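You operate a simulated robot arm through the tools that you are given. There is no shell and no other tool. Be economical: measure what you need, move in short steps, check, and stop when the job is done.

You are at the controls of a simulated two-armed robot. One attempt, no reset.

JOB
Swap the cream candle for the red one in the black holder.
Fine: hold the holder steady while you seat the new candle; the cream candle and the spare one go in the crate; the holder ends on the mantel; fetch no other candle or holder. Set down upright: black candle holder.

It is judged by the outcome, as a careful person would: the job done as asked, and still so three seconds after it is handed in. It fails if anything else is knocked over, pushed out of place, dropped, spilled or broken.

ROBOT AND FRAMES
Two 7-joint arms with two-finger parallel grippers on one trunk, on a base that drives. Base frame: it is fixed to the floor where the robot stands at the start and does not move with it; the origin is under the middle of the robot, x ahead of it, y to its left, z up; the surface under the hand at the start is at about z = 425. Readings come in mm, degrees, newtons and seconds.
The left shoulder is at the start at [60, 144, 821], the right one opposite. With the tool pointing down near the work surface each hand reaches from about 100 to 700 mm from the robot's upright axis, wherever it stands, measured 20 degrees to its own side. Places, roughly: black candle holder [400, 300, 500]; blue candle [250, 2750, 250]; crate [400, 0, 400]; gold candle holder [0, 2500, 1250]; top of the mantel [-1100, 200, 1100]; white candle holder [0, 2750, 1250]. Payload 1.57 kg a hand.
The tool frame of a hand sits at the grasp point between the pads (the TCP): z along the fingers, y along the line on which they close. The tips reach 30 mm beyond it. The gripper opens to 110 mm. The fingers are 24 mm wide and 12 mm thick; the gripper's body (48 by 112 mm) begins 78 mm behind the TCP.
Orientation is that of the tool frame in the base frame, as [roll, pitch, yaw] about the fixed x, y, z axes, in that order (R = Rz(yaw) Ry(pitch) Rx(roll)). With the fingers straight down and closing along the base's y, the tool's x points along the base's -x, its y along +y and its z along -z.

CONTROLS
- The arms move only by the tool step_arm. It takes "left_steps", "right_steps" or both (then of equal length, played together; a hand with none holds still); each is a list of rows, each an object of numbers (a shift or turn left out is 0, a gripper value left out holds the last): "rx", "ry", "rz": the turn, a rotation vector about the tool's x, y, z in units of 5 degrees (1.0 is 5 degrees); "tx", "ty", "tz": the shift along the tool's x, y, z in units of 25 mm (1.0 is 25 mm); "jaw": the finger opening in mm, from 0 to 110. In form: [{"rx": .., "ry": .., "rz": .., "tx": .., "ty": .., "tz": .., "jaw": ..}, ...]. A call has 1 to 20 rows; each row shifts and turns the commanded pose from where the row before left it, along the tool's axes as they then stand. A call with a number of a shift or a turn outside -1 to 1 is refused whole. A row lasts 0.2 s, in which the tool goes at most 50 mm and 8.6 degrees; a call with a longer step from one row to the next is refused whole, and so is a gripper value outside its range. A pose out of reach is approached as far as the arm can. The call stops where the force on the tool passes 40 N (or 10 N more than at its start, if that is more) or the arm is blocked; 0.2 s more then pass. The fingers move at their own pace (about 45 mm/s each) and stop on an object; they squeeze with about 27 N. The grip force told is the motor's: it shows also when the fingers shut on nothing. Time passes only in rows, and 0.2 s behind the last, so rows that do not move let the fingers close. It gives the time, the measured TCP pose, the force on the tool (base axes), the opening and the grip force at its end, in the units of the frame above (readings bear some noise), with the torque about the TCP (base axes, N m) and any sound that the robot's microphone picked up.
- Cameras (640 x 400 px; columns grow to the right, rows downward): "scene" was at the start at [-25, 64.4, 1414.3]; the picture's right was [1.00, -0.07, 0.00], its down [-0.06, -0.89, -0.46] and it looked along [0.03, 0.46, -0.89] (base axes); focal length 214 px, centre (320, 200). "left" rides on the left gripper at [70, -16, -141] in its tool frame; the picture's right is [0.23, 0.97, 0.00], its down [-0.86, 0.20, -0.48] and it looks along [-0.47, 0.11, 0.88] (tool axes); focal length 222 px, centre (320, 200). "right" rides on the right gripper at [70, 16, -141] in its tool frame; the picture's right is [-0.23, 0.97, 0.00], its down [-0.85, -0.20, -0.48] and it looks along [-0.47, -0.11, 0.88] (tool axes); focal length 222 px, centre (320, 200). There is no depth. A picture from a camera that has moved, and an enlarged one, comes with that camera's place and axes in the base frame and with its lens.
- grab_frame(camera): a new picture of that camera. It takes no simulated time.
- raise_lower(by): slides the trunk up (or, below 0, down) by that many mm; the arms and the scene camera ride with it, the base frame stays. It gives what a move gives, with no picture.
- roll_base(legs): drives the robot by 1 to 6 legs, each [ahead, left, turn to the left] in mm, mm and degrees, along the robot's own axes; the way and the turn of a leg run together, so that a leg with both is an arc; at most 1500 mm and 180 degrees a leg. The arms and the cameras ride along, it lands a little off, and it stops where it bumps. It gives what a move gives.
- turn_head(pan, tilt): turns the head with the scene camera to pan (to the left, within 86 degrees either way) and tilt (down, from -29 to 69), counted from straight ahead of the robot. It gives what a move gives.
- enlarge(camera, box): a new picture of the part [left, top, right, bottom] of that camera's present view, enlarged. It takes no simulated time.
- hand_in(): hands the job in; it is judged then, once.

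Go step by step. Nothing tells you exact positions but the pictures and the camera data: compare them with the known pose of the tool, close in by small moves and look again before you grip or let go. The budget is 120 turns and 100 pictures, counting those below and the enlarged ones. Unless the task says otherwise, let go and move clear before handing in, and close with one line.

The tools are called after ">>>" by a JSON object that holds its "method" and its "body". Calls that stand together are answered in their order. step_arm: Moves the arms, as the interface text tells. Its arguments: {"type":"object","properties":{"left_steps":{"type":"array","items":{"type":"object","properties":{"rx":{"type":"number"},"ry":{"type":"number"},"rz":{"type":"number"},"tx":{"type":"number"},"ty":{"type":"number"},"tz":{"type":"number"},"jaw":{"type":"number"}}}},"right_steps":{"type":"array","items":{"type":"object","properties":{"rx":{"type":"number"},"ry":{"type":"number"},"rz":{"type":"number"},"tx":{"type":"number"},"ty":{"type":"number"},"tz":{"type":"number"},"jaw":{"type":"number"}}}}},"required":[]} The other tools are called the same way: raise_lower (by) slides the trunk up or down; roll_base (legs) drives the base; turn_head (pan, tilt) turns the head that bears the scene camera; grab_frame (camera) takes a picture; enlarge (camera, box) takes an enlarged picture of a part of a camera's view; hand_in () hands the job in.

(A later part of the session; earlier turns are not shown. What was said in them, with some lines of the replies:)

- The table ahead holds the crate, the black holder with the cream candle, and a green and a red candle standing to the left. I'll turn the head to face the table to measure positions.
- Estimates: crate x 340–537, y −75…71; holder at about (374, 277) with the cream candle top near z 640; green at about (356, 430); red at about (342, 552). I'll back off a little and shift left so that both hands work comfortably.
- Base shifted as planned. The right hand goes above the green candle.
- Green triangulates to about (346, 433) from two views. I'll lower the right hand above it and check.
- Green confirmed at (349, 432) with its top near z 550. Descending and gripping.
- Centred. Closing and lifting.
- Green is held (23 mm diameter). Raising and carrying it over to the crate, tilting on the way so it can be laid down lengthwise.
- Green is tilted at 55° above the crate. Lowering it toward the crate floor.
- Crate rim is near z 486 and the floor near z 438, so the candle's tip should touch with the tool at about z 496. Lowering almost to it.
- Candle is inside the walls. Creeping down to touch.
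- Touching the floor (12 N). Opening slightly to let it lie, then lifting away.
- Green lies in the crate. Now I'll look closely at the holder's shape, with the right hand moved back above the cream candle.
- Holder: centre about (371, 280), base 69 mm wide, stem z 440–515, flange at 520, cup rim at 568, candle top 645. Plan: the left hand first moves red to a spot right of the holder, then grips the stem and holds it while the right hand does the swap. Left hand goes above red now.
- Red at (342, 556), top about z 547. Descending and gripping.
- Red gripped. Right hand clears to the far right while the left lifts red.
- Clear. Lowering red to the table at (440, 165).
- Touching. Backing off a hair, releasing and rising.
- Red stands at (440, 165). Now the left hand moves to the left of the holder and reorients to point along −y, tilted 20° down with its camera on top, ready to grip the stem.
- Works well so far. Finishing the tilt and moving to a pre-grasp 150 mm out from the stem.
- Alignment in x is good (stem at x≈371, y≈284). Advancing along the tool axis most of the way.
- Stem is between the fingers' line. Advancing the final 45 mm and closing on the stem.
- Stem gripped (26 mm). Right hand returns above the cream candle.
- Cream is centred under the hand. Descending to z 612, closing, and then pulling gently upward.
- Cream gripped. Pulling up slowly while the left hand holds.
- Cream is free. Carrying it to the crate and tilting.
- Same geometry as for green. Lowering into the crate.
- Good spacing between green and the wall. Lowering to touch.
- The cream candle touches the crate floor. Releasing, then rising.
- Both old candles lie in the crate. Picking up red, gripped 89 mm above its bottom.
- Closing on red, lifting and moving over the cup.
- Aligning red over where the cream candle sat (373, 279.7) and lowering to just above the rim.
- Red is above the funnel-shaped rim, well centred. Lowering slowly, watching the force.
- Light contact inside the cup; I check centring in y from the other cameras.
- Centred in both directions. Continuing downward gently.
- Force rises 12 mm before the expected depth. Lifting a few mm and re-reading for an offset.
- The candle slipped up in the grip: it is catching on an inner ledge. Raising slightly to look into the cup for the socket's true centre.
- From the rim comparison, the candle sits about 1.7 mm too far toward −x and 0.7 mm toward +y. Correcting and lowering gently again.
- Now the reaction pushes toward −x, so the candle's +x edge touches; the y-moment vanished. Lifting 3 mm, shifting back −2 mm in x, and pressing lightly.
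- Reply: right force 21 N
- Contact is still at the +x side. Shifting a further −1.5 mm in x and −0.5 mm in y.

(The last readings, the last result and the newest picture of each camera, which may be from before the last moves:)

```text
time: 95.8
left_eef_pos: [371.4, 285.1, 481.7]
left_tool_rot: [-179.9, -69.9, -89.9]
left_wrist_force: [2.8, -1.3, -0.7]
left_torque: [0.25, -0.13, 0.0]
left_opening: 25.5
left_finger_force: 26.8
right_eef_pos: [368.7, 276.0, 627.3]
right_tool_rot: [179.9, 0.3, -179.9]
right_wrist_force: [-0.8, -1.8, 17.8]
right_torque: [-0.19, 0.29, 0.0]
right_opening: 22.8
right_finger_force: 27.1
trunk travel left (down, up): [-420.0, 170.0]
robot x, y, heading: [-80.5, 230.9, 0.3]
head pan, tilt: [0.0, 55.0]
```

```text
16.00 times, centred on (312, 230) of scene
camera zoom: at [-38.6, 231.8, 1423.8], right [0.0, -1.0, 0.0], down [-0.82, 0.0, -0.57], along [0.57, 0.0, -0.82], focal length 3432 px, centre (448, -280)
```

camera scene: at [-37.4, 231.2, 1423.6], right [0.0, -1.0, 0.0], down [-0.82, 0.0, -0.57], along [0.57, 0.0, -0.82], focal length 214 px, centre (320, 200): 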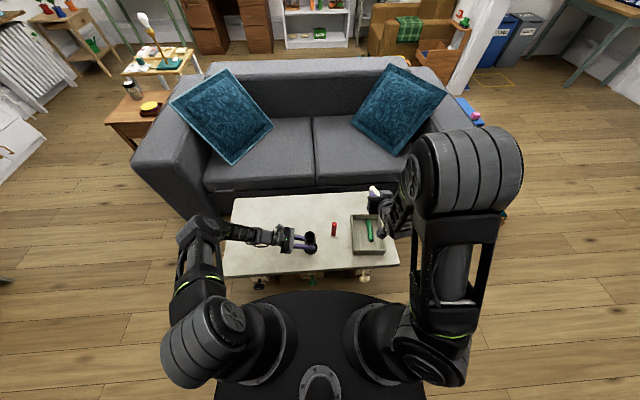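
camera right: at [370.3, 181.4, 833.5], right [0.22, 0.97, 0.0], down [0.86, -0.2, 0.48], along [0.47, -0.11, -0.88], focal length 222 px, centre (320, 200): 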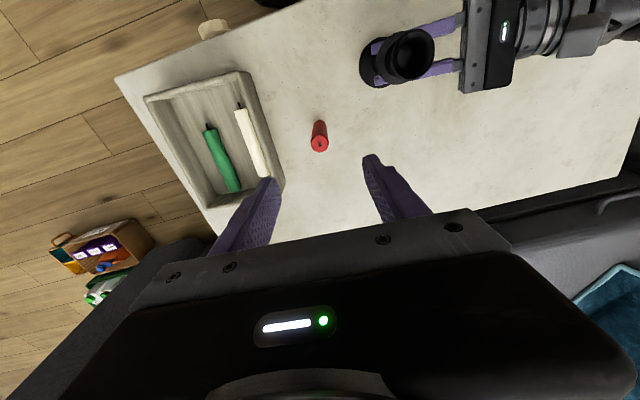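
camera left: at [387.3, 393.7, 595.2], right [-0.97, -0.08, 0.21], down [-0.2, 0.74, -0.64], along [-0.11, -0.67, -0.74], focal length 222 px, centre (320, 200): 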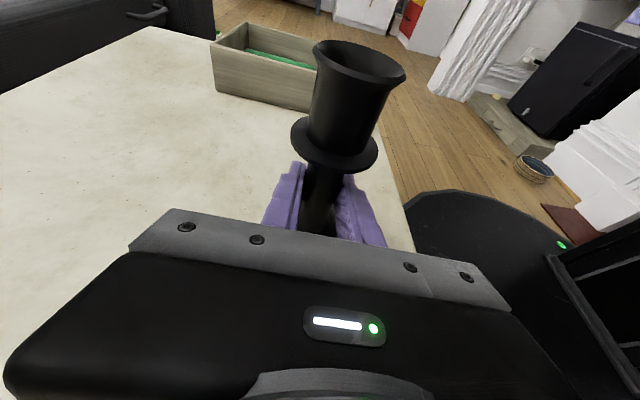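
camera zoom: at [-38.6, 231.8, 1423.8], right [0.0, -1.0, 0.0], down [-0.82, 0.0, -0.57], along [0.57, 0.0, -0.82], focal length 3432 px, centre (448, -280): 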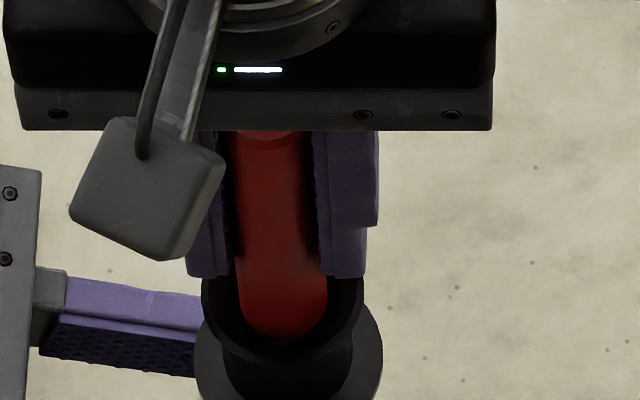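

Contact has flipped to the −x side, so the centre lies in between. Shifting +0.9 mm in x and +0.25 mm in y.

>>> {"method": "step_arm", "body": {"right_steps": [{"tz": -0.2}, {"tx": -0.036, "ty": 0.01}, {"tz": 0.1}, {"tz": 0.08}, {"tz": 0.08}]}}

```text
time: 97.0
left_eef_pos: [372.5, 284.7, 480.8]
left_tool_rot: [-179.9, -69.8, -89.9]
left_wrist_force: [0.3, -2.5, -0.9]
left_torque: [0.14, 0.04, 0.01]
left_opening: 25.6
left_finger_force: 27.0
right_eef_pos: [370.4, 275.5, 625.3]
right_tool_rot: [179.8, 0.3, -179.9]
right_wrist_force: [-1.3, -3.0, 19.5]
right_torque: [-0.4, 0.25, 0.01]
right_opening: 22.9
right_finger_force: 27.1
trunk travel left (down, up): [-420.0, 170.0]
robot x, y, heading: [-81.4, 230.0, 0.1]
head pan, tilt: [0.0, 55.0]
```

Contact is now at the −x, −y edge. Shifting +0.6 mm in x and +1 mm in y.

>>> {"method": "step_arm", "body": {"right_steps": [{"tz": -0.2}, {"tx": -0.024, "ty": 0.04}, {"tz": 0.1}, {"tz": 0.08}, {"tz": 0.06}]}}

>>> {"method": "enlarge", "body": {"camera": "left", "box": [260, 0, 460, 125]}}

>>> {"method": "enlarge", "body": {"camera": "right", "box": [290, 110, 350, 160]}}

```text
time: 98.2
left_eef_pos: [373.0, 284.4, 481.1]
left_tool_rot: [-179.9, -69.9, -90.0]
left_wrist_force: [2.1, -1.7, -2.3]
left_torque: [-0.13, -0.03, 0.02]
left_opening: 25.8
left_finger_force: 27.3
right_eef_pos: [371.2, 278.9, 623.5]
right_tool_rot: [180.0, 0.2, -179.9]
right_wrist_force: [-0.8, -3.5, 18.2]
right_torque: [-0.14, 0.28, 0.03]
right_opening: 23.0
right_finger_force: 27.6
trunk travel left (down, up): [-420.0, 170.0]
robot x, y, heading: [-78.3, 231.5, 0.1]
head pan, tilt: [0.0, 55.0]
```

```text
3.20 times, centred on (360, 62) of left
camera zoom: at [387.2, 393.5, 595.5], right [-0.97, -0.08, 0.21], down [-0.2, 0.74, -0.64], along [-0.11, -0.66, -0.74], focal length 711 px, centre (192, 640)
```

zoom: 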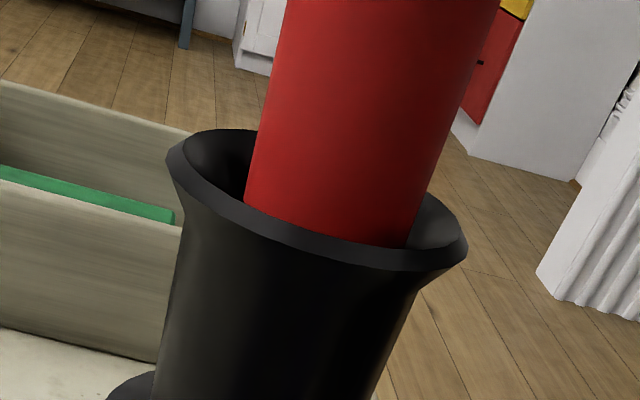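

```text
8.00 times, centred on (320, 135) of right
camera zoom: at [300.6, 294.2, 765.2], right [0.23, 0.97, 0.0], down [0.85, -0.2, 0.48], along [0.47, -0.11, -0.88], focal length 1777 px, centre (320, 720)
```

zoom: 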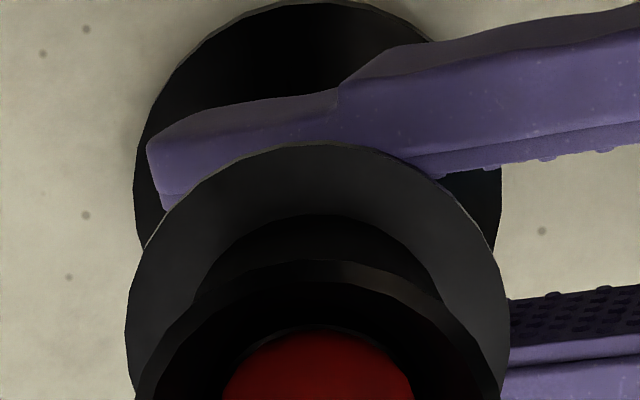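

The left view shows the candle is still about 2 mm toward −x relative to the cup. Lifting clear, shifting +2 mm in x, and re-checking while hovering.

>>> {"method": "step_arm", "body": {"right_steps": [{"tz": -0.5}, {"tx": -0.08}, {}]}}

>>> {"method": "enlarge", "body": {"camera": "left", "box": [260, 0, 460, 125]}}

>>> {"method": "enlarge", "body": {"camera": "right", "box": [290, 120, 350, 170]}}

>>> {"method": "enlarge", "body": {"camera": "scene", "box": [300, 220, 324, 240]}}

```text
time: 99.0
left_eef_pos: [371.8, 284.5, 480.3]
left_tool_rot: [180.0, -69.9, -89.9]
left_wrist_force: [-0.7, 1.1, 0.4]
left_torque: [0.19, -0.02, 0.02]
left_opening: 25.5
left_finger_force: 26.5
right_eef_pos: [373.0, 277.9, 633.6]
right_tool_rot: [-179.9, 0.1, -179.9]
right_wrist_force: [0.7, -0.1, -0.7]
right_torque: [0.02, 0.0, -0.01]
right_opening: 22.5
right_finger_force: 26.7
trunk travel left (down, up): [-420.0, 170.0]
robot x, y, heading: [-78.9, 231.5, 0.4]
head pan, tilt: [0.0, 55.0]
```

```text
3.20 times, centred on (360, 62) of left
camera zoom: at [387.2, 393.7, 595.3], right [-0.97, -0.08, 0.21], down [-0.2, 0.74, -0.64], along [-0.11, -0.67, -0.74], focal length 711 px, centre (192, 640)
```

zoom: 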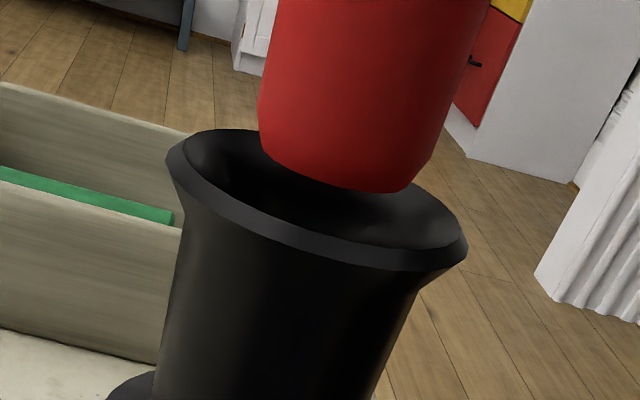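

```text
8.00 times, centred on (320, 145) of right
camera zoom: at [302.2, 294.1, 776.2], right [0.22, 0.97, 0.0], down [0.86, -0.2, 0.48], along [0.47, -0.11, -0.88], focal length 1777 px, centre (320, 640)
```

zoom: 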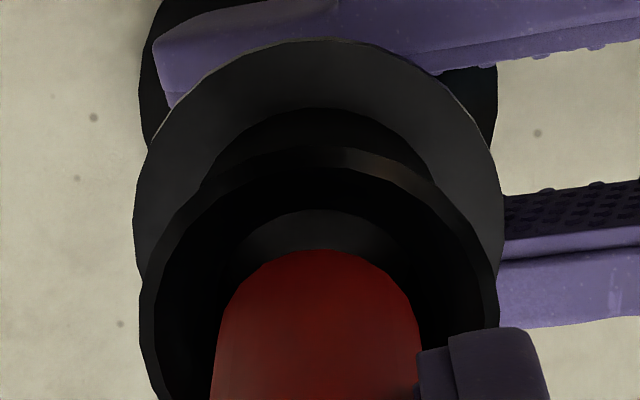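

```text
16.00 times, centred on (312, 230) of scene
camera zoom: at [-37.7, 232.3, 1423.6], right [0.0, -1.0, 0.0], down [-0.82, 0.0, -0.57], along [0.57, 0.0, -0.82], focal length 3432 px, centre (448, -280)
```

zoom: 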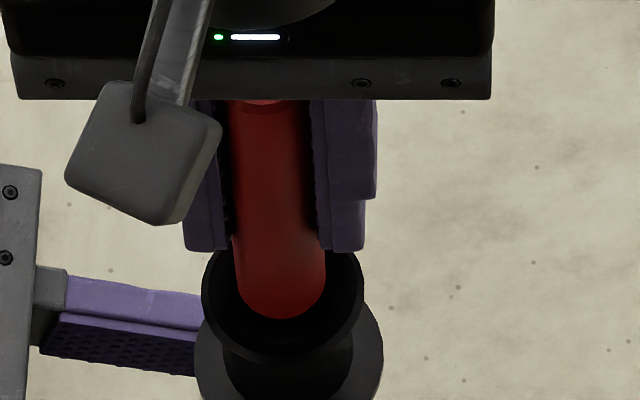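

Hover check: the candle is still about 1.1 mm toward −x and 0.6 mm toward +y. Correcting and pressing lightly.

>>> {"method": "step_arm", "body": {"right_steps": [{"tx": -0.044, "ty": -0.024}, {}, {"tz": 0.2}, {"tz": 0.16}, {"tz": 0.08}, {"tz": 0.06}]}}

>>> {"method": "enlarge", "body": {"camera": "left", "box": [260, 0, 460, 125]}}

```text
time: 100.4
left_eef_pos: [371.9, 283.6, 479.9]
left_tool_rot: [-179.9, -70.0, -89.7]
left_wrist_force: [-0.4, 0.7, 2.8]
left_torque: [0.24, -0.02, 0.02]
left_opening: 25.4
left_finger_force: 26.8
right_eef_pos: [373.4, 277.4, 623.6]
right_tool_rot: [180.0, -0.2, -179.9]
right_wrist_force: [-0.7, -0.1, -0.7]
right_torque: [-0.01, -0.01, -0.03]
right_opening: 23.1
right_finger_force: 27.1
trunk travel left (down, up): [-420.0, 170.0]
robot x, y, heading: [-80.5, 228.5, 0.2]
head pan, tilt: [0.0, 55.0]
```

```text
3.20 times, centred on (360, 62) of left
camera zoom: at [387.2, 393.6, 595.4], right [-0.97, -0.08, 0.21], down [-0.2, 0.74, -0.64], along [-0.11, -0.67, -0.74], focal length 711 px, centre (192, 640)
```

zoom: 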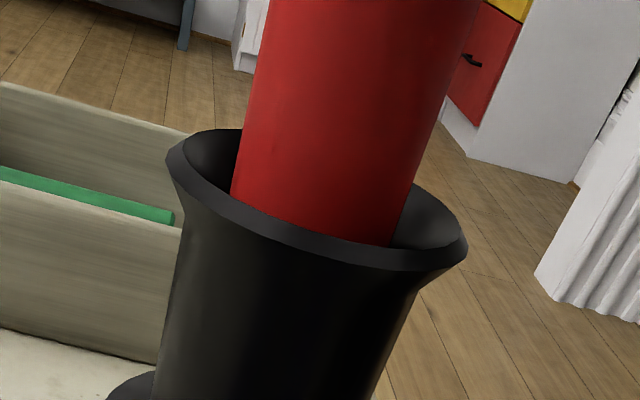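

No force at this depth now, so it looks aligned. Continuing down.

>>> {"method": "step_arm", "body": {"right_steps": [{"tz": 0.1}, {"tz": 0.1}, {"tz": 0.1}]}}

```text
time: 101.2
left_eef_pos: [372.6, 285.4, 480.8]
left_tool_rot: [-180.0, -69.9, -89.8]
left_wrist_force: [-0.7, 0.5, 2.2]
left_torque: [0.21, 0.08, 0.04]
left_opening: 25.6
left_finger_force: 26.5
right_eef_pos: [373.4, 277.2, 615.7]
right_tool_rot: [180.0, -0.1, -179.9]
right_wrist_force: [-0.9, 0.3, -0.5]
right_torque: [0.03, 0.04, 0.0]
right_opening: 22.9
right_finger_force: 27.3
trunk travel left (down, up): [-420.0, 170.0]
robot x, y, heading: [-80.9, 231.1, 0.4]
head pan, tilt: [0.0, 55.0]
```

It is entering the socket freely. Lowering until the fingertips are just above the rim.

>>> {"method": "step_arm", "body": {"right_steps": [{"tz": 0.12}, {"tz": 0.12}, {"tz": 0.12}, {"tz": 0.12}]}}

>>> {"method": "grab_frame", "body": {"camera": "left"}}

>>> {"method": "enlarge", "body": {"camera": "scene", "box": [290, 205, 330, 245]}}

```text
time: 102.2
left_eef_pos: [373.7, 285.8, 481.4]
left_tool_rot: [180.0, -70.0, -89.8]
left_wrist_force: [0.5, 0.0, 2.3]
left_torque: [0.21, 0.08, 0.03]
left_opening: 25.5
left_finger_force: 26.4
right_eef_pos: [373.9, 276.9, 603.2]
right_tool_rot: [180.0, 0.0, -179.9]
right_wrist_force: [-1.9, 1.2, 0.0]
right_torque: [0.05, 0.04, 0.01]
right_opening: 22.8
right_finger_force: 27.1
trunk travel left (down, up): [-420.0, 170.0]
robot x, y, heading: [-79.4, 229.0, 0.2]
head pan, tilt: [0.0, 55.0]
```

```text
27 pictures are left
camera left: at [387.3, 393.6, 595.4], right [-0.97, -0.08, 0.21], down [-0.2, 0.74, -0.64], along [-0.11, -0.67, -0.74], focal length 222 px, centre (320, 200)
```

left: 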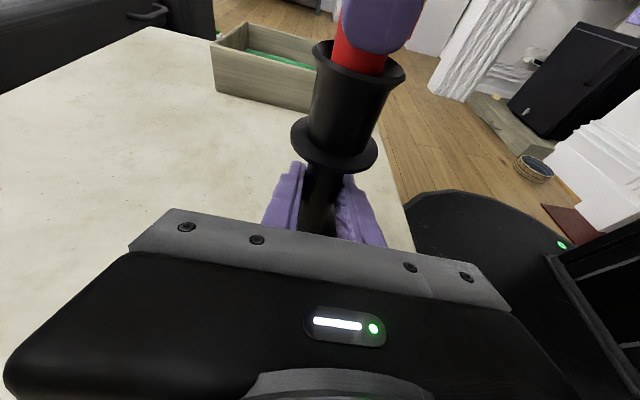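

```text
10.00 times, centred on (310, 225) of scene
camera zoom: at [-37.8, 232.1, 1423.6], right [0.0, -1.0, 0.0], down [-0.82, 0.0, -0.57], along [0.57, 0.0, -0.82], focal length 2145 px, centre (420, -50)
```

zoom: 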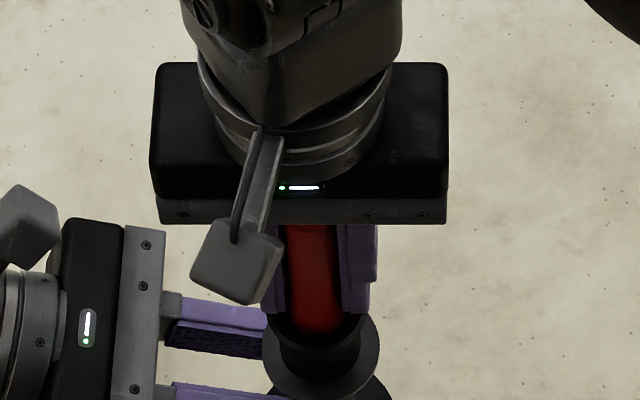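

Red is about 30 mm into the socket. Releasing to regrip 15 mm higher, then pressing it down to seat.

>>> {"method": "step_arm", "body": {"right_steps": [{"jaw": 32}, {}, {"tz": -0.56}, {"jaw": 10}, {}, {}, {"tz": 0.12}, {"tz": 0.12}]}}

```text
time: 104.0
left_eef_pos: [372.1, 284.8, 480.9]
left_tool_rot: [-179.9, -69.9, -89.9]
left_wrist_force: [4.1, -2.9, -1.3]
left_torque: [0.16, -0.06, 0.02]
left_opening: 25.3
left_finger_force: 27.4
right_eef_pos: [374.9, 278.5, 612.1]
right_tool_rot: [179.9, 0.2, -179.8]
right_wrist_force: [0.8, -1.3, 19.6]
right_torque: [-0.01, -0.05, 0.01]
right_opening: 23.0
right_finger_force: 27.1
trunk travel left (down, up): [-420.0, 170.0]
robot x, y, heading: [-77.4, 229.7, 0.2]
head pan, tilt: [0.0, 55.0]
```

20 N straight up: it is seated. Releasing and rising to verify.

>>> {"method": "step_arm", "body": {"right_steps": [{"tz": -0.06}, {"jaw": 60}, {}, {}, {"tz": -1}, {"tz": -1}, {"tz": -1}, {"tz": -1}, {"tz": -1}, {"tz": -1}, {"tz": -1}, {"tz": -1}, {"ty": -1}, {"ty": -1}, {"ty": -1}, {"ty": -1}, {"ty": -1}, {"ty": -1}]}}

>>> {"method": "enlarge", "body": {"camera": "scene", "box": [270, 200, 350, 265]}}

```text
time: 107.8
left_eef_pos: [373.2, 284.0, 480.8]
left_tool_rot: [-180.0, -70.0, -89.9]
left_wrist_force: [-2.0, -0.9, 1.6]
left_torque: [0.19, 0.0, 0.04]
left_opening: 25.7
left_finger_force: 26.6
right_eef_pos: [373.7, 127.4, 813.9]
right_tool_rot: [-179.9, 0.1, -179.9]
right_wrist_force: [1.1, 0.0, 0.5]
right_torque: [0.01, -0.01, -0.03]
right_opening: 59.8
right_finger_force: 0.1
trunk travel left (down, up): [-420.0, 170.0]
robot x, y, heading: [-77.5, 232.2, 0.4]
head pan, tilt: [0.0, 55.0]
```

```text
6.15 times, centred on (310, 232) of scene
camera zoom: at [-37.8, 232.0, 1423.6], right [0.0, -1.0, 0.0], down [-0.82, 0.0, -0.57], along [0.57, 0.0, -0.82], focal length 1320 px, centre (382, 0)
```

zoom: 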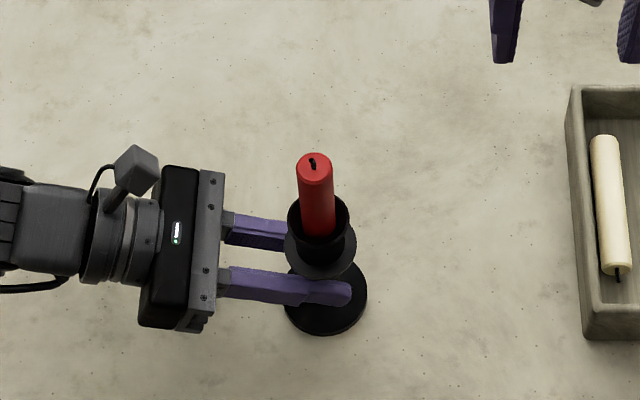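

Red is seated at the same height as the cream was. Now lifting the holder with the left hand and tucking in the right hand.

>>> {"method": "step_arm", "body": {"left_steps": [{"tx": 0.19, "tz": -0.07}, {"tx": 0.47, "tz": -0.17}, {"tx": 0.94, "tz": -0.342}, {"tx": 0.94, "tz": -0.342}, {"tx": 0.94, "tz": -0.342}, {"tx": 0.94, "tz": -0.342}, {"tx": 0.94, "tz": -0.342}, {"tx": 0.94, "tz": -0.342}, {"tx": 0.94, "tz": -0.342}, {"tx": 0.94, "tz": -0.342}, {"tx": 0.94, "tz": -0.342}, {"tx": 0.94, "tz": -0.342}, {"tx": 0.94, "tz": -0.342}, {"tx": 0.94, "tz": -0.342}, {"tx": 0.94, "tz": -0.342}, {"tx": 0.94, "tz": -0.342}], "right_steps": [{"ty": -1}, {"ty": -1}, {"ty": -1}, {"ty": -1}, {"ty": -1}, {"ty": -1, "tx": 0.5}, {"tx": 1, "tz": -1}, {"tx": 1, "tz": -1}, {"tx": 0.5, "tz": -1}, {"tz": -1}, {}, {}, {}, {}, {}, {}]}}

>>> {"method": "turn_head", "body": {"pan": 86, "tilt": 25}}

>>> {"method": "grab_frame", "body": {"camera": "scene"}}

>>> {"method": "grab_frame", "body": {"camera": "left"}}

```text
time: 111.2
left_eef_pos: [371.4, 284.8, 848.9]
left_tool_rot: [179.7, -70.1, -89.6]
left_wrist_force: [0.9, 0.0, -4.8]
left_torque: [0.04, -0.01, -0.01]
left_opening: 25.4
left_finger_force: 27.3
right_eef_pos: [298.4, -22.5, 912.4]
right_tool_rot: [179.9, 0.0, -179.9]
right_wrist_force: [0.2, -0.8, 0.6]
right_torque: [-0.04, -0.01, 0.02]
right_opening: 59.9
right_finger_force: 0.1
trunk travel left (down, up): [-420.0, 170.0]
robot x, y, heading: [-79.3, 231.9, 0.3]
head pan, tilt: [0.0, 55.0]
```

```text
time: 112.8
left_eef_pos: [372.0, 284.6, 848.7]
left_tool_rot: [179.9, -70.1, -89.7]
left_wrist_force: [0.6, -0.5, -4.4]
left_torque: [0.01, 0.03, -0.04]
left_opening: 25.8
left_finger_force: 26.3
right_eef_pos: [299.4, -23.2, 912.7]
right_tool_rot: [179.9, 0.0, -179.8]
right_wrist_force: [0.0, 0.9, 0.2]
right_torque: [0.01, 0.0, -0.02]
right_opening: 59.8
right_finger_force: 0.0
trunk travel left (down, up): [-420.0, 170.0]
robot x, y, heading: [-82.0, 230.5, 0.4]
head pan, tilt: [85.9, 25.0]
```

```text
24 pictures are left
camera scene: at [-103.1, 323.9, 1467.5], right [1.0, -0.07, 0.0], down [-0.03, -0.42, -0.91], along [0.06, 0.9, -0.42], focal length 214 px, centre (320, 200)
```

scene: 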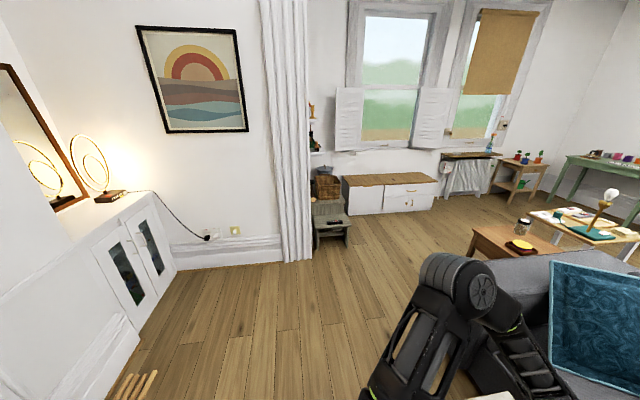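

```text
23 pictures are left
camera left: at [386.2, 394.5, 963.7], right [-0.97, -0.08, 0.21], down [-0.2, 0.74, -0.64], along [-0.11, -0.67, -0.74], focal length 222 px, centre (320, 200)
```

left: 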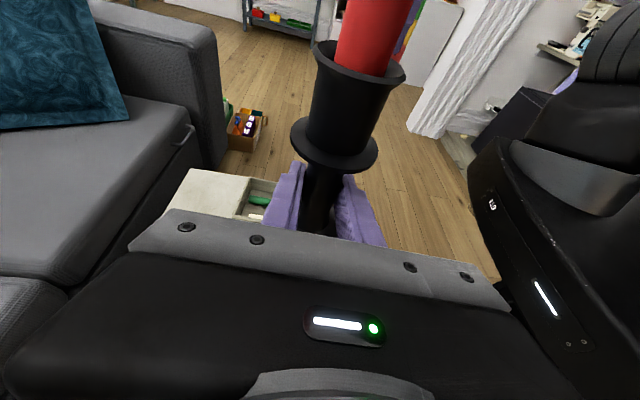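

Holding well (about 0.45 kg). The space around the robot is clear, so I'll turn 180° in place to face the mantel.

>>> {"method": "turn_head", "body": {"pan": 0, "tilt": 30}}

>>> {"method": "roll_base", "body": {"legs": [[0, 0, 90], [0, 0, 90]]}}

>>> {"method": "grab_frame", "body": {"camera": "scene"}}

```text
time: 114.4
left_eef_pos: [370.6, 285.4, 849.3]
left_tool_rot: [179.9, -70.0, -89.7]
left_wrist_force: [0.1, 0.2, -5.6]
left_torque: [0.04, 0.0, 0.03]
left_opening: 25.6
left_finger_force: 27.3
right_eef_pos: [297.7, -22.7, 912.7]
right_tool_rot: [-180.0, 0.0, -179.9]
right_wrist_force: [-0.1, -0.1, -0.1]
right_torque: [0.01, -0.02, 0.01]
right_opening: 59.9
right_finger_force: 0.0
trunk travel left (down, up): [-420.0, 170.0]
robot x, y, heading: [-78.8, 236.4, 0.1]
head pan, tilt: [0.0, 30.0]
```

```text
time: 122.4
left_eef_pos: [-533.5, 186.9, 849.2]
left_tool_rot: [179.9, -70.1, 88.8]
left_wrist_force: [0.2, -0.6, -5.8]
left_torque: [-0.02, 0.0, 0.01]
left_opening: 25.8
left_finger_force: 27.3
right_eef_pos: [-452.5, 492.2, 912.3]
right_tool_rot: [180.0, 0.0, -1.0]
right_wrist_force: [-0.6, 0.7, 0.5]
right_torque: [0.0, 0.01, 0.01]
right_opening: 60.1
right_finger_force: 0.1
trunk travel left (down, up): [-420.0, 170.0]
robot x, y, heading: [-81.7, 230.7, 178.8]
head pan, tilt: [0.0, 30.0]
```

```text
22 pictures are left
camera scene: at [-140.8, 233.0, 1459.6], right [0.02, 1.0, 0.0], down [0.5, -0.01, -0.87], along [-0.87, 0.02, -0.5], focal length 214 px, centre (320, 200)
```

scene: 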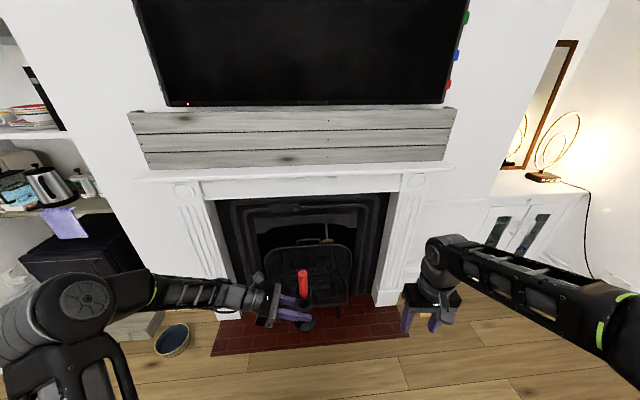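

Facing the fireplace. I need to see exactly where the mantel's top surface is, so I'll enlarge it.

>>> {"method": "enlarge", "body": {"camera": "scene", "box": [120, 80, 480, 280]}}

>>> {"method": "enlarge", "body": {"camera": "scene", "box": [380, 90, 480, 200]}}

```text
1.78 times, centred on (300, 180) of scene
camera zoom: at [-140.8, 233.0, 1459.6], right [0.02, 1.0, 0.0], down [0.5, -0.01, -0.87], along [-0.87, 0.02, -0.5], focal length 381 px, centre (356, 236)
```

zoom: 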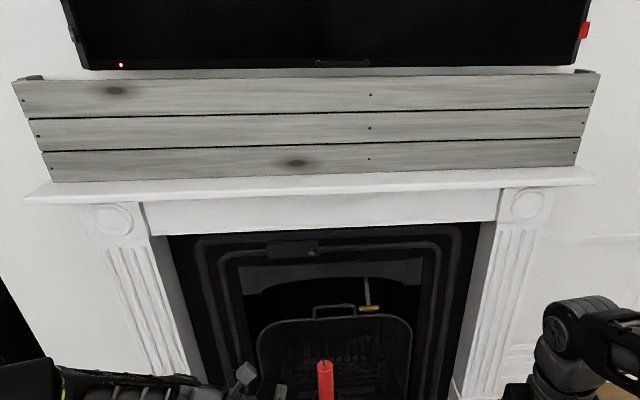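

```text
3.64 times, centred on (430, 145) of scene
camera zoom: at [-140.8, 233.0, 1459.6], right [0.02, 1.0, 0.0], down [0.5, -0.01, -0.87], along [-0.87, 0.02, -0.5], focal length 780 px, centre (-80, 400)
```

zoom: 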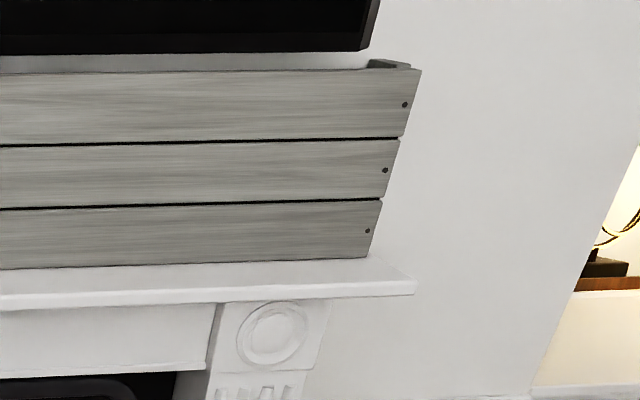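

The mantel is a white shelf at z≈1100 with a plank panel standing on its rear, leaving about 100 mm of free depth in front. I'll raise the trunk, lift the holder higher, and swing the wrist 60° so the hand comes in from the front, not alongside the planks.

>>> {"method": "raise_lower", "body": {"by": 170}}

>>> {"method": "step_arm", "body": {"left_steps": [{"tx": 0.94, "tz": -0.342}, {"tx": 0.94, "tz": -0.342}, {"tx": 0.94, "tz": -0.342}, {"tx": 0.94, "tz": -0.342}, {"tx": 0.94, "tz": -0.342}, {"tx": 0.94, "tz": -0.342}, {"tx": 0.94, "tz": -0.342}, {"rx": 0.94, "rz": -0.342}, {"rx": 0.94, "rz": -0.342}, {"rx": 0.94, "rz": -0.342}, {"rx": 0.94, "rz": -0.342}, {"rx": 0.94, "rz": -0.342}, {"rx": 0.94, "rz": -0.342}, {"rx": 0.94, "rz": -0.342}, {"rx": 0.94, "rz": -0.342}, {"rx": 0.94, "rz": -0.342}, {"rx": 0.94, "rz": -0.342}, {"rx": 0.94, "rz": -0.342}, {"rx": 0.94, "rz": -0.342}]}}

>>> {"method": "grab_frame", "body": {"camera": "scene"}}

```text
time: 124.3
left_eef_pos: [-533.4, 186.6, 1019.3]
left_tool_rot: [180.0, -70.0, 89.0]
left_wrist_force: [0.1, -0.3, -5.6]
left_torque: [-0.04, -0.01, -0.01]
left_opening: 25.7
left_finger_force: 26.8
right_eef_pos: [-453.5, 492.5, 1081.6]
right_tool_rot: [179.9, 0.1, -1.2]
right_wrist_force: [0.6, 0.4, 0.0]
right_torque: [-0.03, 0.02, -0.01]
right_opening: 59.7
right_finger_force: 0.1
trunk travel left (down, up): [-590.0, 0.0]
robot x, y, heading: [-80.3, 233.8, 178.8]
head pan, tilt: [0.0, 30.0]
```

```text
time: 128.3
left_eef_pos: [-545.5, 187.5, 1203.6]
left_tool_rot: [-179.7, -69.7, 148.6]
left_wrist_force: [-0.1, 0.6, -3.6]
left_torque: [-0.02, -0.02, 0.02]
left_opening: 25.5
left_finger_force: 26.9
left hand out of reach, approached as far as the arm can: row 18, 19
right_eef_pos: [-452.5, 493.6, 1083.1]
right_tool_rot: [-180.0, 0.0, -1.1]
right_wrist_force: [-0.5, 0.3, -0.4]
right_torque: [-0.02, 0.01, 0.02]
right_opening: 59.9
right_finger_force: 0.0
trunk travel left (down, up): [-590.0, 0.0]
robot x, y, heading: [-80.9, 232.7, 178.9]
head pan, tilt: [0.0, 30.0]
```

```text
19 pictures are left
camera scene: at [-140.5, 234.0, 1629.6], right [0.02, 1.0, 0.0], down [0.5, -0.01, -0.87], along [-0.87, 0.02, -0.5], focal length 214 px, centre (320, 200)
```

scene: 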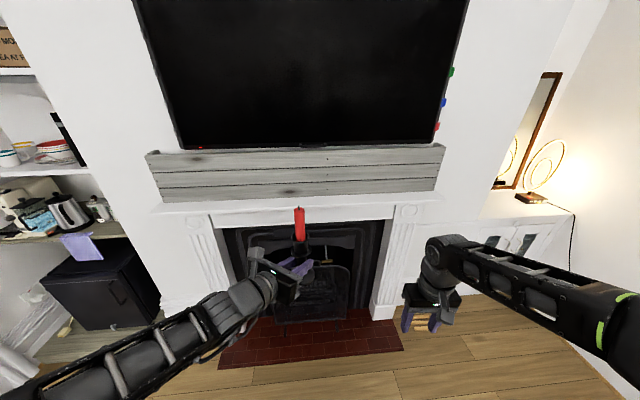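

Holder remains upright. Enlarging the shelf again from the higher camera to triangulate its height and depth.

>>> {"method": "enlarge", "body": {"camera": "scene", "box": [140, 140, 460, 240]}}

```text
2.00 times, centred on (300, 190) of scene
camera zoom: at [-140.5, 234.0, 1629.6], right [0.02, 1.0, 0.0], down [0.5, -0.01, -0.87], along [-0.87, 0.02, -0.5], focal length 429 px, centre (360, 220)
```

zoom: 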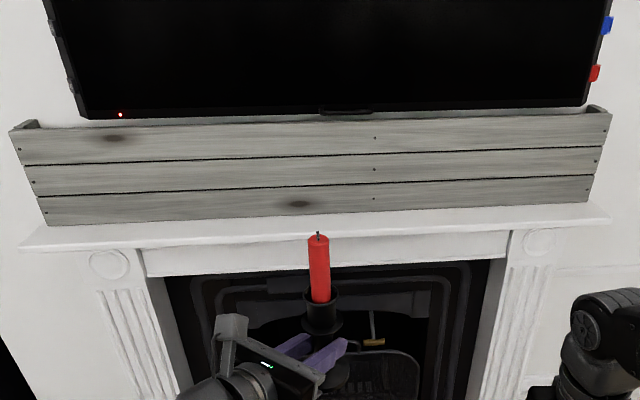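

The shelf's front edge comes out at x≈−1065, the planks at x≈−1170, and the top at z≈1093. The target for the holder is x≈−1110. First extending the arm forward 200 mm, then driving closer.

>>> {"method": "step_arm", "body": {"left_steps": [{"tz": 0.802, "tx": 0.292, "ty": -0.5215}, {"tz": 0.802, "tx": 0.292, "ty": -0.5215}, {"tz": 0.802, "tx": 0.292, "ty": -0.5215}, {"tz": 0.802, "tx": 0.292, "ty": -0.5215}, {"tz": 0.802, "tx": 0.292, "ty": -0.5215}, {"tz": 0.802, "tx": 0.292, "ty": -0.5215}, {"tz": 0.802, "tx": 0.292, "ty": -0.5215}, {"tz": 0.802, "tx": 0.292, "ty": -0.5215}]}}

```text
time: 130.1
left_eef_pos: [-746.3, 186.1, 1202.0]
left_tool_rot: [179.9, -70.0, 149.1]
left_wrist_force: [0.7, 0.3, -5.0]
left_torque: [-0.03, -0.02, -0.01]
left_opening: 25.5
left_finger_force: 26.7
right_eef_pos: [-453.5, 492.4, 1083.4]
right_tool_rot: [180.0, 0.0, -1.0]
right_wrist_force: [1.0, 0.3, 0.1]
right_torque: [-0.02, 0.03, 0.03]
right_opening: 60.2
right_finger_force: 0.0
trunk travel left (down, up): [-590.0, 0.0]
robot x, y, heading: [-80.0, 233.0, 179.1]
head pan, tilt: [0.0, 30.0]
```

Driving forward 250 mm, then looking down to compare holder and shelf.

>>> {"method": "roll_base", "body": {"legs": [[250, 0, 0]]}}

>>> {"method": "enlarge", "body": {"camera": "scene", "box": [160, 100, 480, 300]}}

>>> {"method": "grab_frame", "body": {"camera": "left"}}

```text
time: 131.9
left_eef_pos: [-1000.9, 191.7, 1201.3]
left_tool_rot: [179.9, -69.9, 149.0]
left_wrist_force: [-0.5, 0.7, -5.1]
left_torque: [0.0, -0.04, -0.01]
left_opening: 25.7
left_finger_force: 26.5
right_eef_pos: [-708.8, 498.1, 1081.5]
right_tool_rot: [179.9, 0.0, -1.1]
right_wrist_force: [-0.7, 0.4, -0.2]
right_torque: [0.0, -0.06, 0.03]
right_opening: 60.1
right_finger_force: 0.1
trunk travel left (down, up): [-590.0, 0.0]
robot x, y, heading: [-335.5, 237.2, 179.1]
head pan, tilt: [0.0, 30.0]
```

```text
2.00 times, centred on (320, 200) of scene
camera zoom: at [-396.8, 238.0, 1629.5], right [0.02, 1.0, 0.0], down [0.5, -0.01, -0.87], along [-0.87, 0.02, -0.5], focal length 429 px, centre (320, 200)
```

zoom: 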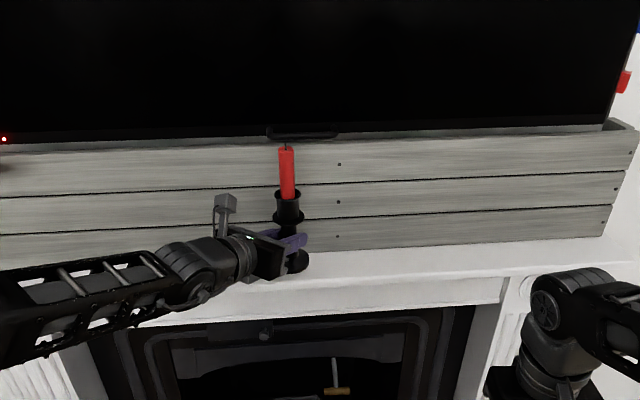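

```text
16 pictures are left
camera left: at [-917.3, 121.7, 1317.2], right [0.44, 0.87, 0.21], down [0.74, -0.21, -0.64], along [-0.51, 0.44, -0.74], focal length 222 px, centre (320, 200)
```

left: 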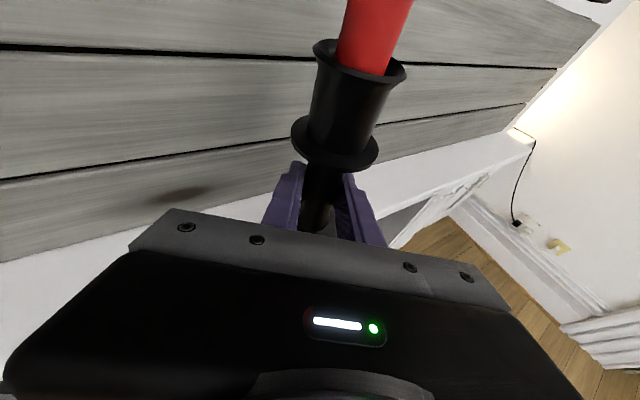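

Refined: planks at x≈−1137, front edge ≈−1037, shelf z≈1080. One enlarged look from the hand camera to confirm.

>>> {"method": "enlarge", "body": {"camera": "left", "box": [360, 90, 560, 250]}}

>>> {"method": "enlarge", "body": {"camera": "scene", "box": [290, 200, 410, 260]}}

```text
2.50 times, centred on (460, 170) of left
camera zoom: at [-917.3, 121.7, 1317.2], right [0.44, 0.87, 0.21], down [0.74, -0.21, -0.64], along [-0.51, 0.44, -0.74], focal length 555 px, centre (-30, 275)
```

zoom: 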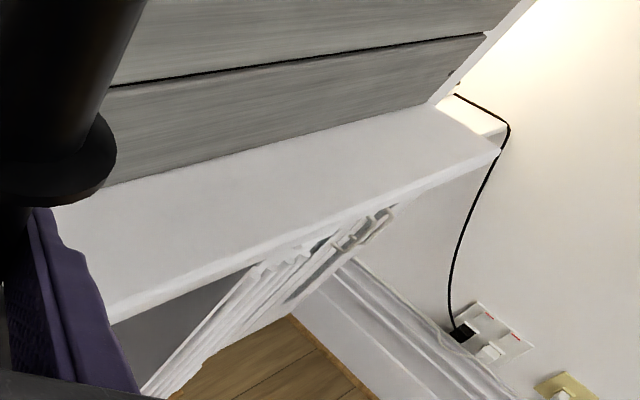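

```text
5.33 times, centred on (350, 230) of scene
camera zoom: at [-396.8, 238.0, 1629.5], right [0.02, 1.0, 0.0], down [0.5, -0.01, -0.87], along [-0.87, 0.02, -0.5], focal length 1144 px, centre (160, 40)
```

zoom: 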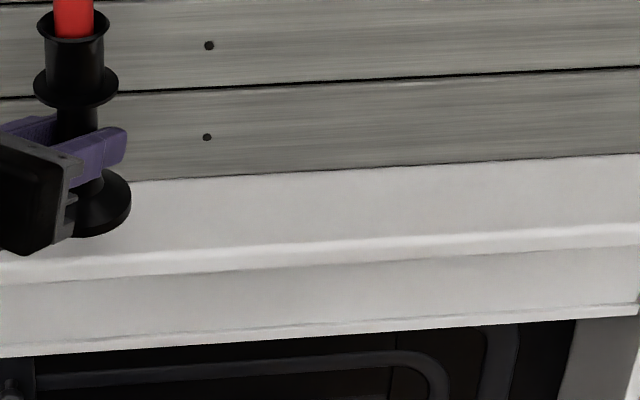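

Both views agree: planks at x≈−1137, shelf front edge −1047, top z≈1079; TV well behind. Moving the holder over the shelf to x≈−1091 and lowering to about 15 mm above it.

>>> {"method": "step_arm", "body": {"left_steps": [{"tz": 0.725, "tx": 0.264, "ty": -0.4635}, {"tz": 0.725, "tx": 0.264, "ty": -0.4635}, {"tz": 0.725, "tx": 0.264, "ty": -0.4635}, {"tz": 0.725, "tx": 0.264, "ty": -0.4635}, {"tx": -0.94, "tz": 0.342}, {"tx": -0.94, "tz": 0.342}]}}

>>> {"method": "enlarge", "body": {"camera": "scene", "box": [230, 140, 390, 260]}}

>>> {"method": "grab_frame", "body": {"camera": "left"}}

```text
time: 132.8
left_eef_pos: [-1060.7, 192.3, 1201.5]
left_tool_rot: [179.6, -69.5, 149.1]
left_wrist_force: [20.5, -6.9, -3.2]
left_torque: [0.02, 0.07, 0.34]
left_opening: 25.6
left_finger_force: 8.8
right_eef_pos: [-705.6, 494.9, 1083.7]
right_tool_rot: [-179.9, 0.2, -0.9]
right_wrist_force: [-0.6, -1.0, 0.3]
right_torque: [0.0, 0.0, -0.04]
right_opening: 60.0
right_finger_force: 0.1
trunk travel left (down, up): [-590.0, 0.0]
robot x, y, heading: [-333.2, 237.0, 179.1]
head pan, tilt: [0.0, 30.0]
stopped in row 4 (left hand): the force on the tool passed its limit at 68 N (the readings are from after the stop); the commanded pose is now the measured one
```

```text
3.33 times, centred on (310, 200) of scene
camera zoom: at [-390.9, 235.9, 1629.8], right [0.02, 1.0, 0.0], down [0.5, -0.01, -0.87], along [-0.87, 0.02, -0.5], focal length 715 px, centre (353, 200)
```

zoom: 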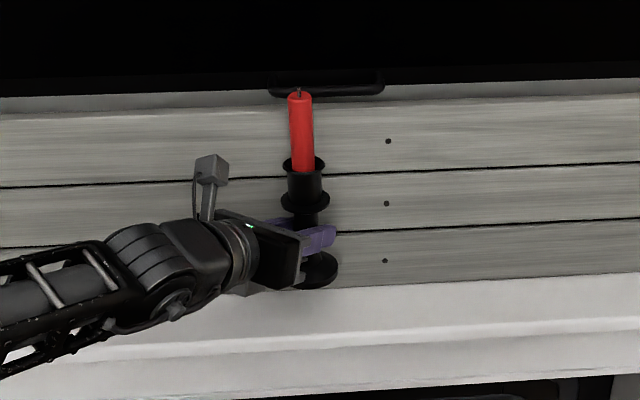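

```text
12 pictures are left
camera left: at [-978.6, 121.7, 1317.1], right [0.44, 0.87, 0.21], down [0.74, -0.22, -0.63], along [-0.51, 0.44, -0.74], focal length 222 px, centre (320, 200)
```

left: 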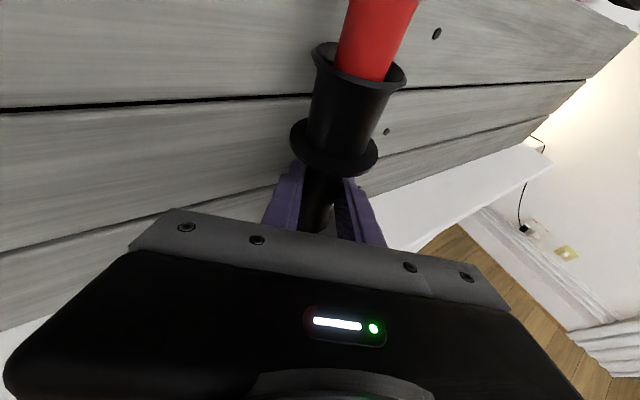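

A wall-side fingertip touched the plank panel (the moment shows contact at fingertip level), so the planks are really at x≈−1100, the shelf at z≈1097, and the front edge at about −1018. The holder still sits unchanged in the grip. Backing off 4 mm to centre it at x≈−1057 and lowering near the shelf.

>>> {"method": "step_arm", "body": {"left_steps": [{"tz": -0.145, "tx": -0.053, "ty": 0.093}, {}, {"tx": -0.63, "tz": 0.229}, {"tx": -0.63, "tz": 0.229}]}}

>>> {"method": "enlarge", "body": {"camera": "scene", "box": [250, 180, 370, 255]}}

```text
time: 133.8
left_eef_pos: [-1059.2, 193.5, 1166.7]
left_tool_rot: [179.5, -69.5, 149.0]
left_wrist_force: [7.1, -1.1, -3.7]
left_torque: [0.0, 0.05, 0.07]
left_opening: 25.8
left_finger_force: 27.0
right_eef_pos: [-706.8, 497.0, 1082.7]
right_tool_rot: [-180.0, 0.1, -1.1]
right_wrist_force: [0.5, 0.8, 0.2]
right_torque: [0.04, -0.03, 0.01]
right_opening: 59.9
right_finger_force: 0.0
trunk travel left (down, up): [-590.0, 0.0]
robot x, y, heading: [-339.1, 235.9, 179.1]
head pan, tilt: [0.0, 30.0]
```

```text
5.33 times, centred on (310, 218) of scene
camera zoom: at [-395.2, 237.9, 1629.6], right [0.02, 1.0, 0.0], down [0.5, -0.01, -0.87], along [-0.87, 0.02, -0.5], focal length 1144 px, centre (373, 107)
```

zoom: 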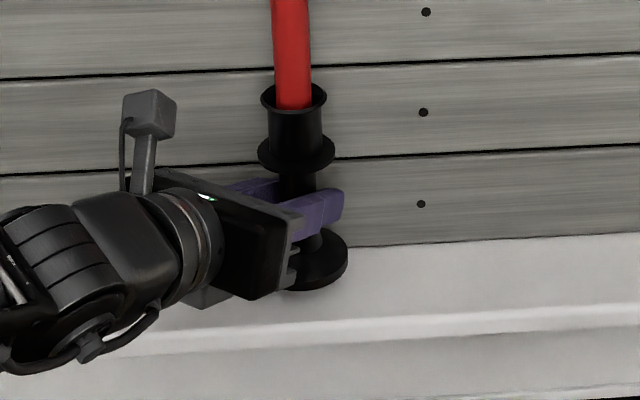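

Still brushing the planks slightly (7 N). Backing off 5 mm more, then lowering until the base touches the shelf.

>>> {"method": "step_arm", "body": {"left_steps": [{"tz": -0.16, "tx": -0.059, "ty": 0.103}, {}, {"tx": -0.19, "tz": 0.068}, {"tx": -0.11, "tz": 0.04}]}}

```text
time: 134.8
left_eef_pos: [-1055.8, 194.5, 1160.0]
left_tool_rot: [179.5, -69.5, 149.1]
left_wrist_force: [-0.6, 0.1, -4.5]
left_torque: [0.01, -0.01, -0.02]
left_opening: 25.7
left_finger_force: 27.1
right_eef_pos: [-707.7, 495.8, 1082.2]
right_tool_rot: [179.9, 0.1, -1.0]
right_wrist_force: [0.2, -0.2, 0.1]
right_torque: [0.01, 0.01, -0.02]
right_opening: 59.9
right_finger_force: 0.1
trunk travel left (down, up): [-590.0, 0.0]
robot x, y, heading: [-333.6, 236.8, 179.2]
head pan, tilt: [0.0, 30.0]
```

Free of the planks. Creeping down.

>>> {"method": "step_arm", "body": {"left_steps": [{"tx": -0.1, "tz": 0.036}, {"tx": -0.08, "tz": 0.029}]}}

```text
time: 135.4
left_eef_pos: [-1056.1, 193.4, 1155.3]
left_tool_rot: [179.6, -69.5, 149.1]
left_wrist_force: [-0.3, -0.2, -4.3]
left_torque: [-0.04, -0.04, 0.0]
left_opening: 25.8
left_finger_force: 26.7
right_eef_pos: [-707.1, 497.0, 1082.4]
right_tool_rot: [180.0, 0.0, -1.1]
right_wrist_force: [-0.3, 0.6, -1.0]
right_torque: [-0.02, 0.03, 0.02]
right_opening: 60.0
right_finger_force: 0.1
trunk travel left (down, up): [-590.0, 0.0]
robot x, y, heading: [-334.4, 232.4, 179.0]
head pan, tilt: [0.0, 30.0]
```

>>> {"method": "step_arm", "body": {"left_steps": [{"tx": -0.08, "tz": 0.029}, {"tx": -0.08, "tz": 0.029}]}}

```text
time: 136.0
left_eef_pos: [-1056.5, 194.5, 1151.7]
left_tool_rot: [179.5, -69.6, 149.2]
left_wrist_force: [-0.4, -1.1, -5.4]
left_torque: [0.01, -0.01, -0.01]
left_opening: 25.7
left_finger_force: 27.6
right_eef_pos: [-707.5, 497.4, 1082.9]
right_tool_rot: [180.0, 0.0, -1.1]
right_wrist_force: [0.9, -0.4, -0.8]
right_torque: [-0.01, 0.0, -0.01]
right_opening: 60.2
right_finger_force: 0.0
trunk travel left (down, up): [-590.0, 0.0]
robot x, y, heading: [-336.2, 234.9, 179.0]
head pan, tilt: [0.0, 30.0]
```

>>> {"method": "step_arm", "body": {"left_steps": [{"tx": -0.08, "tz": 0.029}, {"tx": -0.08, "tz": 0.029}]}}

>>> {"method": "enlarge", "body": {"camera": "scene", "box": [270, 200, 350, 250]}}

```text
time: 136.6
left_eef_pos: [-1055.8, 196.0, 1150.3]
left_tool_rot: [179.8, -69.9, 148.8]
left_wrist_force: [-2.6, -1.1, 1.8]
left_torque: [-0.19, -0.07, -0.07]
left_opening: 25.7
left_finger_force: 26.8
right_eef_pos: [-707.1, 497.4, 1083.7]
right_tool_rot: [-180.0, -0.1, -1.1]
right_wrist_force: [0.3, -0.5, 0.2]
right_torque: [0.01, 0.01, 0.0]
right_opening: 60.2
right_finger_force: 0.1
trunk travel left (down, up): [-590.0, 0.0]
robot x, y, heading: [-335.1, 235.0, 179.1]
head pan, tilt: [0.0, 30.0]
```

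```text
8.00 times, centred on (310, 225) of scene
camera zoom: at [-394.6, 237.9, 1629.7], right [0.02, 1.0, 0.0], down [0.5, -0.01, -0.87], along [-0.87, 0.02, -0.5], focal length 1716 px, centre (400, 0)
```

zoom: 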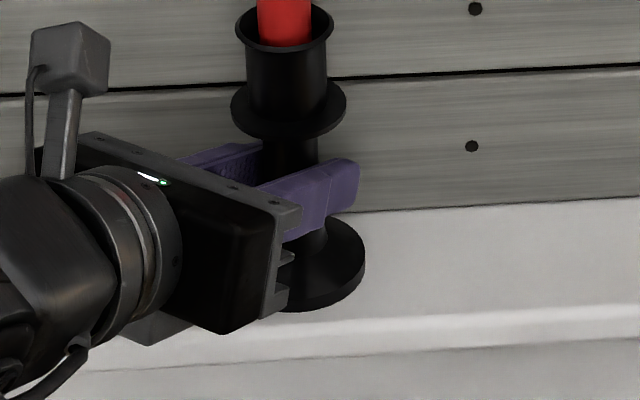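

The base is down on the shelf with margin front and back. Settling 1 mm more, then opening slightly and looking.

>>> {"method": "step_arm", "body": {"left_steps": [{"tx": -0.04, "tz": 0.015}, {"jaw": 32}, {}, {}]}}

>>> {"method": "enlarge", "body": {"camera": "scene", "box": [250, 150, 370, 250]}}

```text
time: 137.6
left_eef_pos: [-1054.7, 195.1, 1145.8]
left_tool_rot: [179.5, -69.6, 149.0]
left_wrist_force: [0.0, 0.1, -0.5]
left_torque: [0.02, -0.01, 0.0]
left_opening: 32.0
left_finger_force: 0.0
right_eef_pos: [-705.9, 498.5, 1082.8]
right_tool_rot: [-180.0, 0.0, -1.1]
right_wrist_force: [-1.0, -0.1, -0.1]
right_torque: [-0.01, -0.02, 0.0]
right_opening: 59.9
right_finger_force: 0.1
trunk travel left (down, up): [-590.0, 0.0]
robot x, y, heading: [-335.9, 234.8, 179.1]
head pan, tilt: [0.0, 30.0]
```

```text
4.00 times, centred on (310, 200) of scene
camera zoom: at [-394.6, 237.9, 1629.6], right [0.02, 1.0, 0.0], down [0.5, -0.01, -0.87], along [-0.87, 0.02, -0.5], focal length 858 px, centre (360, 200)
```

zoom: 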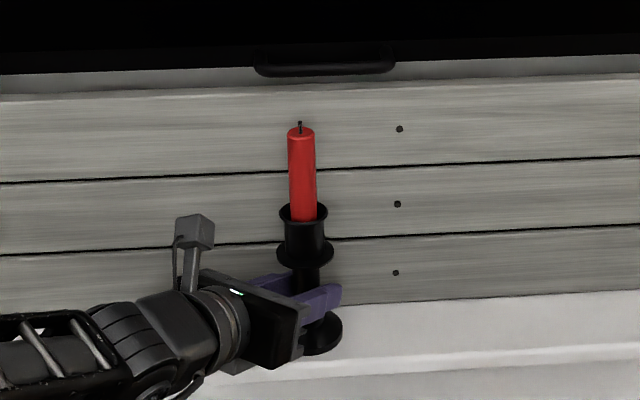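

Holder stands upright on its own. Withdrawing the left hand straight back along the fingers.

>>> {"method": "step_arm", "body": {"left_steps": [{"tz": -0.3}, {"tz": -0.4}, {"tz": -0.6}, {"tz": -0.8}, {"tz": -1}, {"tz": -1}, {"tz": -1}, {"tz": -1}]}}

>>> {"method": "enlarge", "body": {"camera": "scene", "box": [250, 150, 370, 250]}}

```text
time: 139.4
left_eef_pos: [-932.3, 119.1, 1199.4]
left_tool_rot: [179.7, -69.7, 149.0]
left_wrist_force: [0.7, 0.2, -0.4]
left_torque: [-0.01, 0.03, 0.0]
left_opening: 31.8
left_finger_force: 0.1
right_eef_pos: [-706.8, 497.6, 1083.3]
right_tool_rot: [-180.0, 0.2, -1.1]
right_wrist_force: [-0.7, 0.8, 0.6]
right_torque: [-0.01, 0.03, -0.03]
right_opening: 60.1
right_finger_force: 0.0
trunk travel left (down, up): [-590.0, 0.0]
robot x, y, heading: [-336.3, 234.5, 178.9]
head pan, tilt: [0.0, 30.0]
```

```text
4.00 times, centred on (310, 200) of scene
camera zoom: at [-393.7, 237.7, 1629.6], right [0.02, 1.0, 0.0], down [0.5, -0.01, -0.87], along [-0.87, 0.02, -0.5], focal length 858 px, centre (360, 200)
```

zoom: 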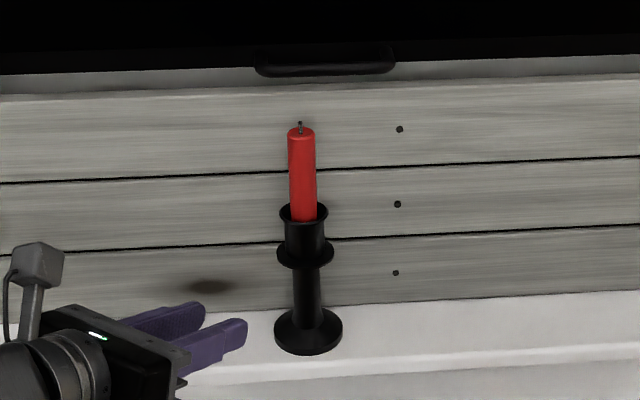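

The holder with the red candle stands upright on the mantel, hand clear. I'll back away a little and hand in.

>>> {"method": "roll_base", "body": {"legs": [[-150, 0, 0]]}}

>>> {"method": "grab_frame", "body": {"camera": "scene"}}

```text
time: 140.8
left_eef_pos: [-781.1, 115.5, 1199.5]
left_tool_rot: [179.8, -69.7, 148.9]
left_wrist_force: [0.3, 0.7, 0.1]
left_torque: [-0.02, 0.0, 0.03]
left_opening: 32.0
left_finger_force: 0.0
right_eef_pos: [-554.4, 493.4, 1084.4]
right_tool_rot: [-180.0, 0.1, -1.1]
right_wrist_force: [0.1, 0.6, 0.0]
right_torque: [0.05, 0.03, -0.01]
right_opening: 60.0
right_finger_force: 0.0
trunk travel left (down, up): [-590.0, 0.0]
robot x, y, heading: [-183.8, 232.2, 178.8]
head pan, tilt: [0.0, 30.0]
```

```text
7 pictures are left
camera scene: at [-240.9, 235.2, 1629.7], right [0.02, 1.0, 0.0], down [0.5, -0.01, -0.87], along [-0.87, 0.02, -0.5], focal length 214 px, centre (320, 200)
```

scene: 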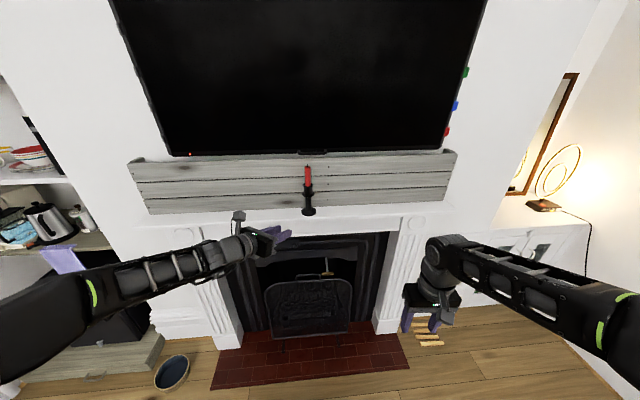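

Everything is in place and both hands are clear, so I'm handing in.

>>> {"method": "hand_in", "body": {}}

```text
The job is handed in.
```

The red candle is seated in the black holder, which stands upright on the mantel, and the cream and spare green candles lie in the crate. While I was placing the holder, a fingertip bumped the plank panel on the mantel (a 68 N peak), but the panel looked unmoved afterwards.
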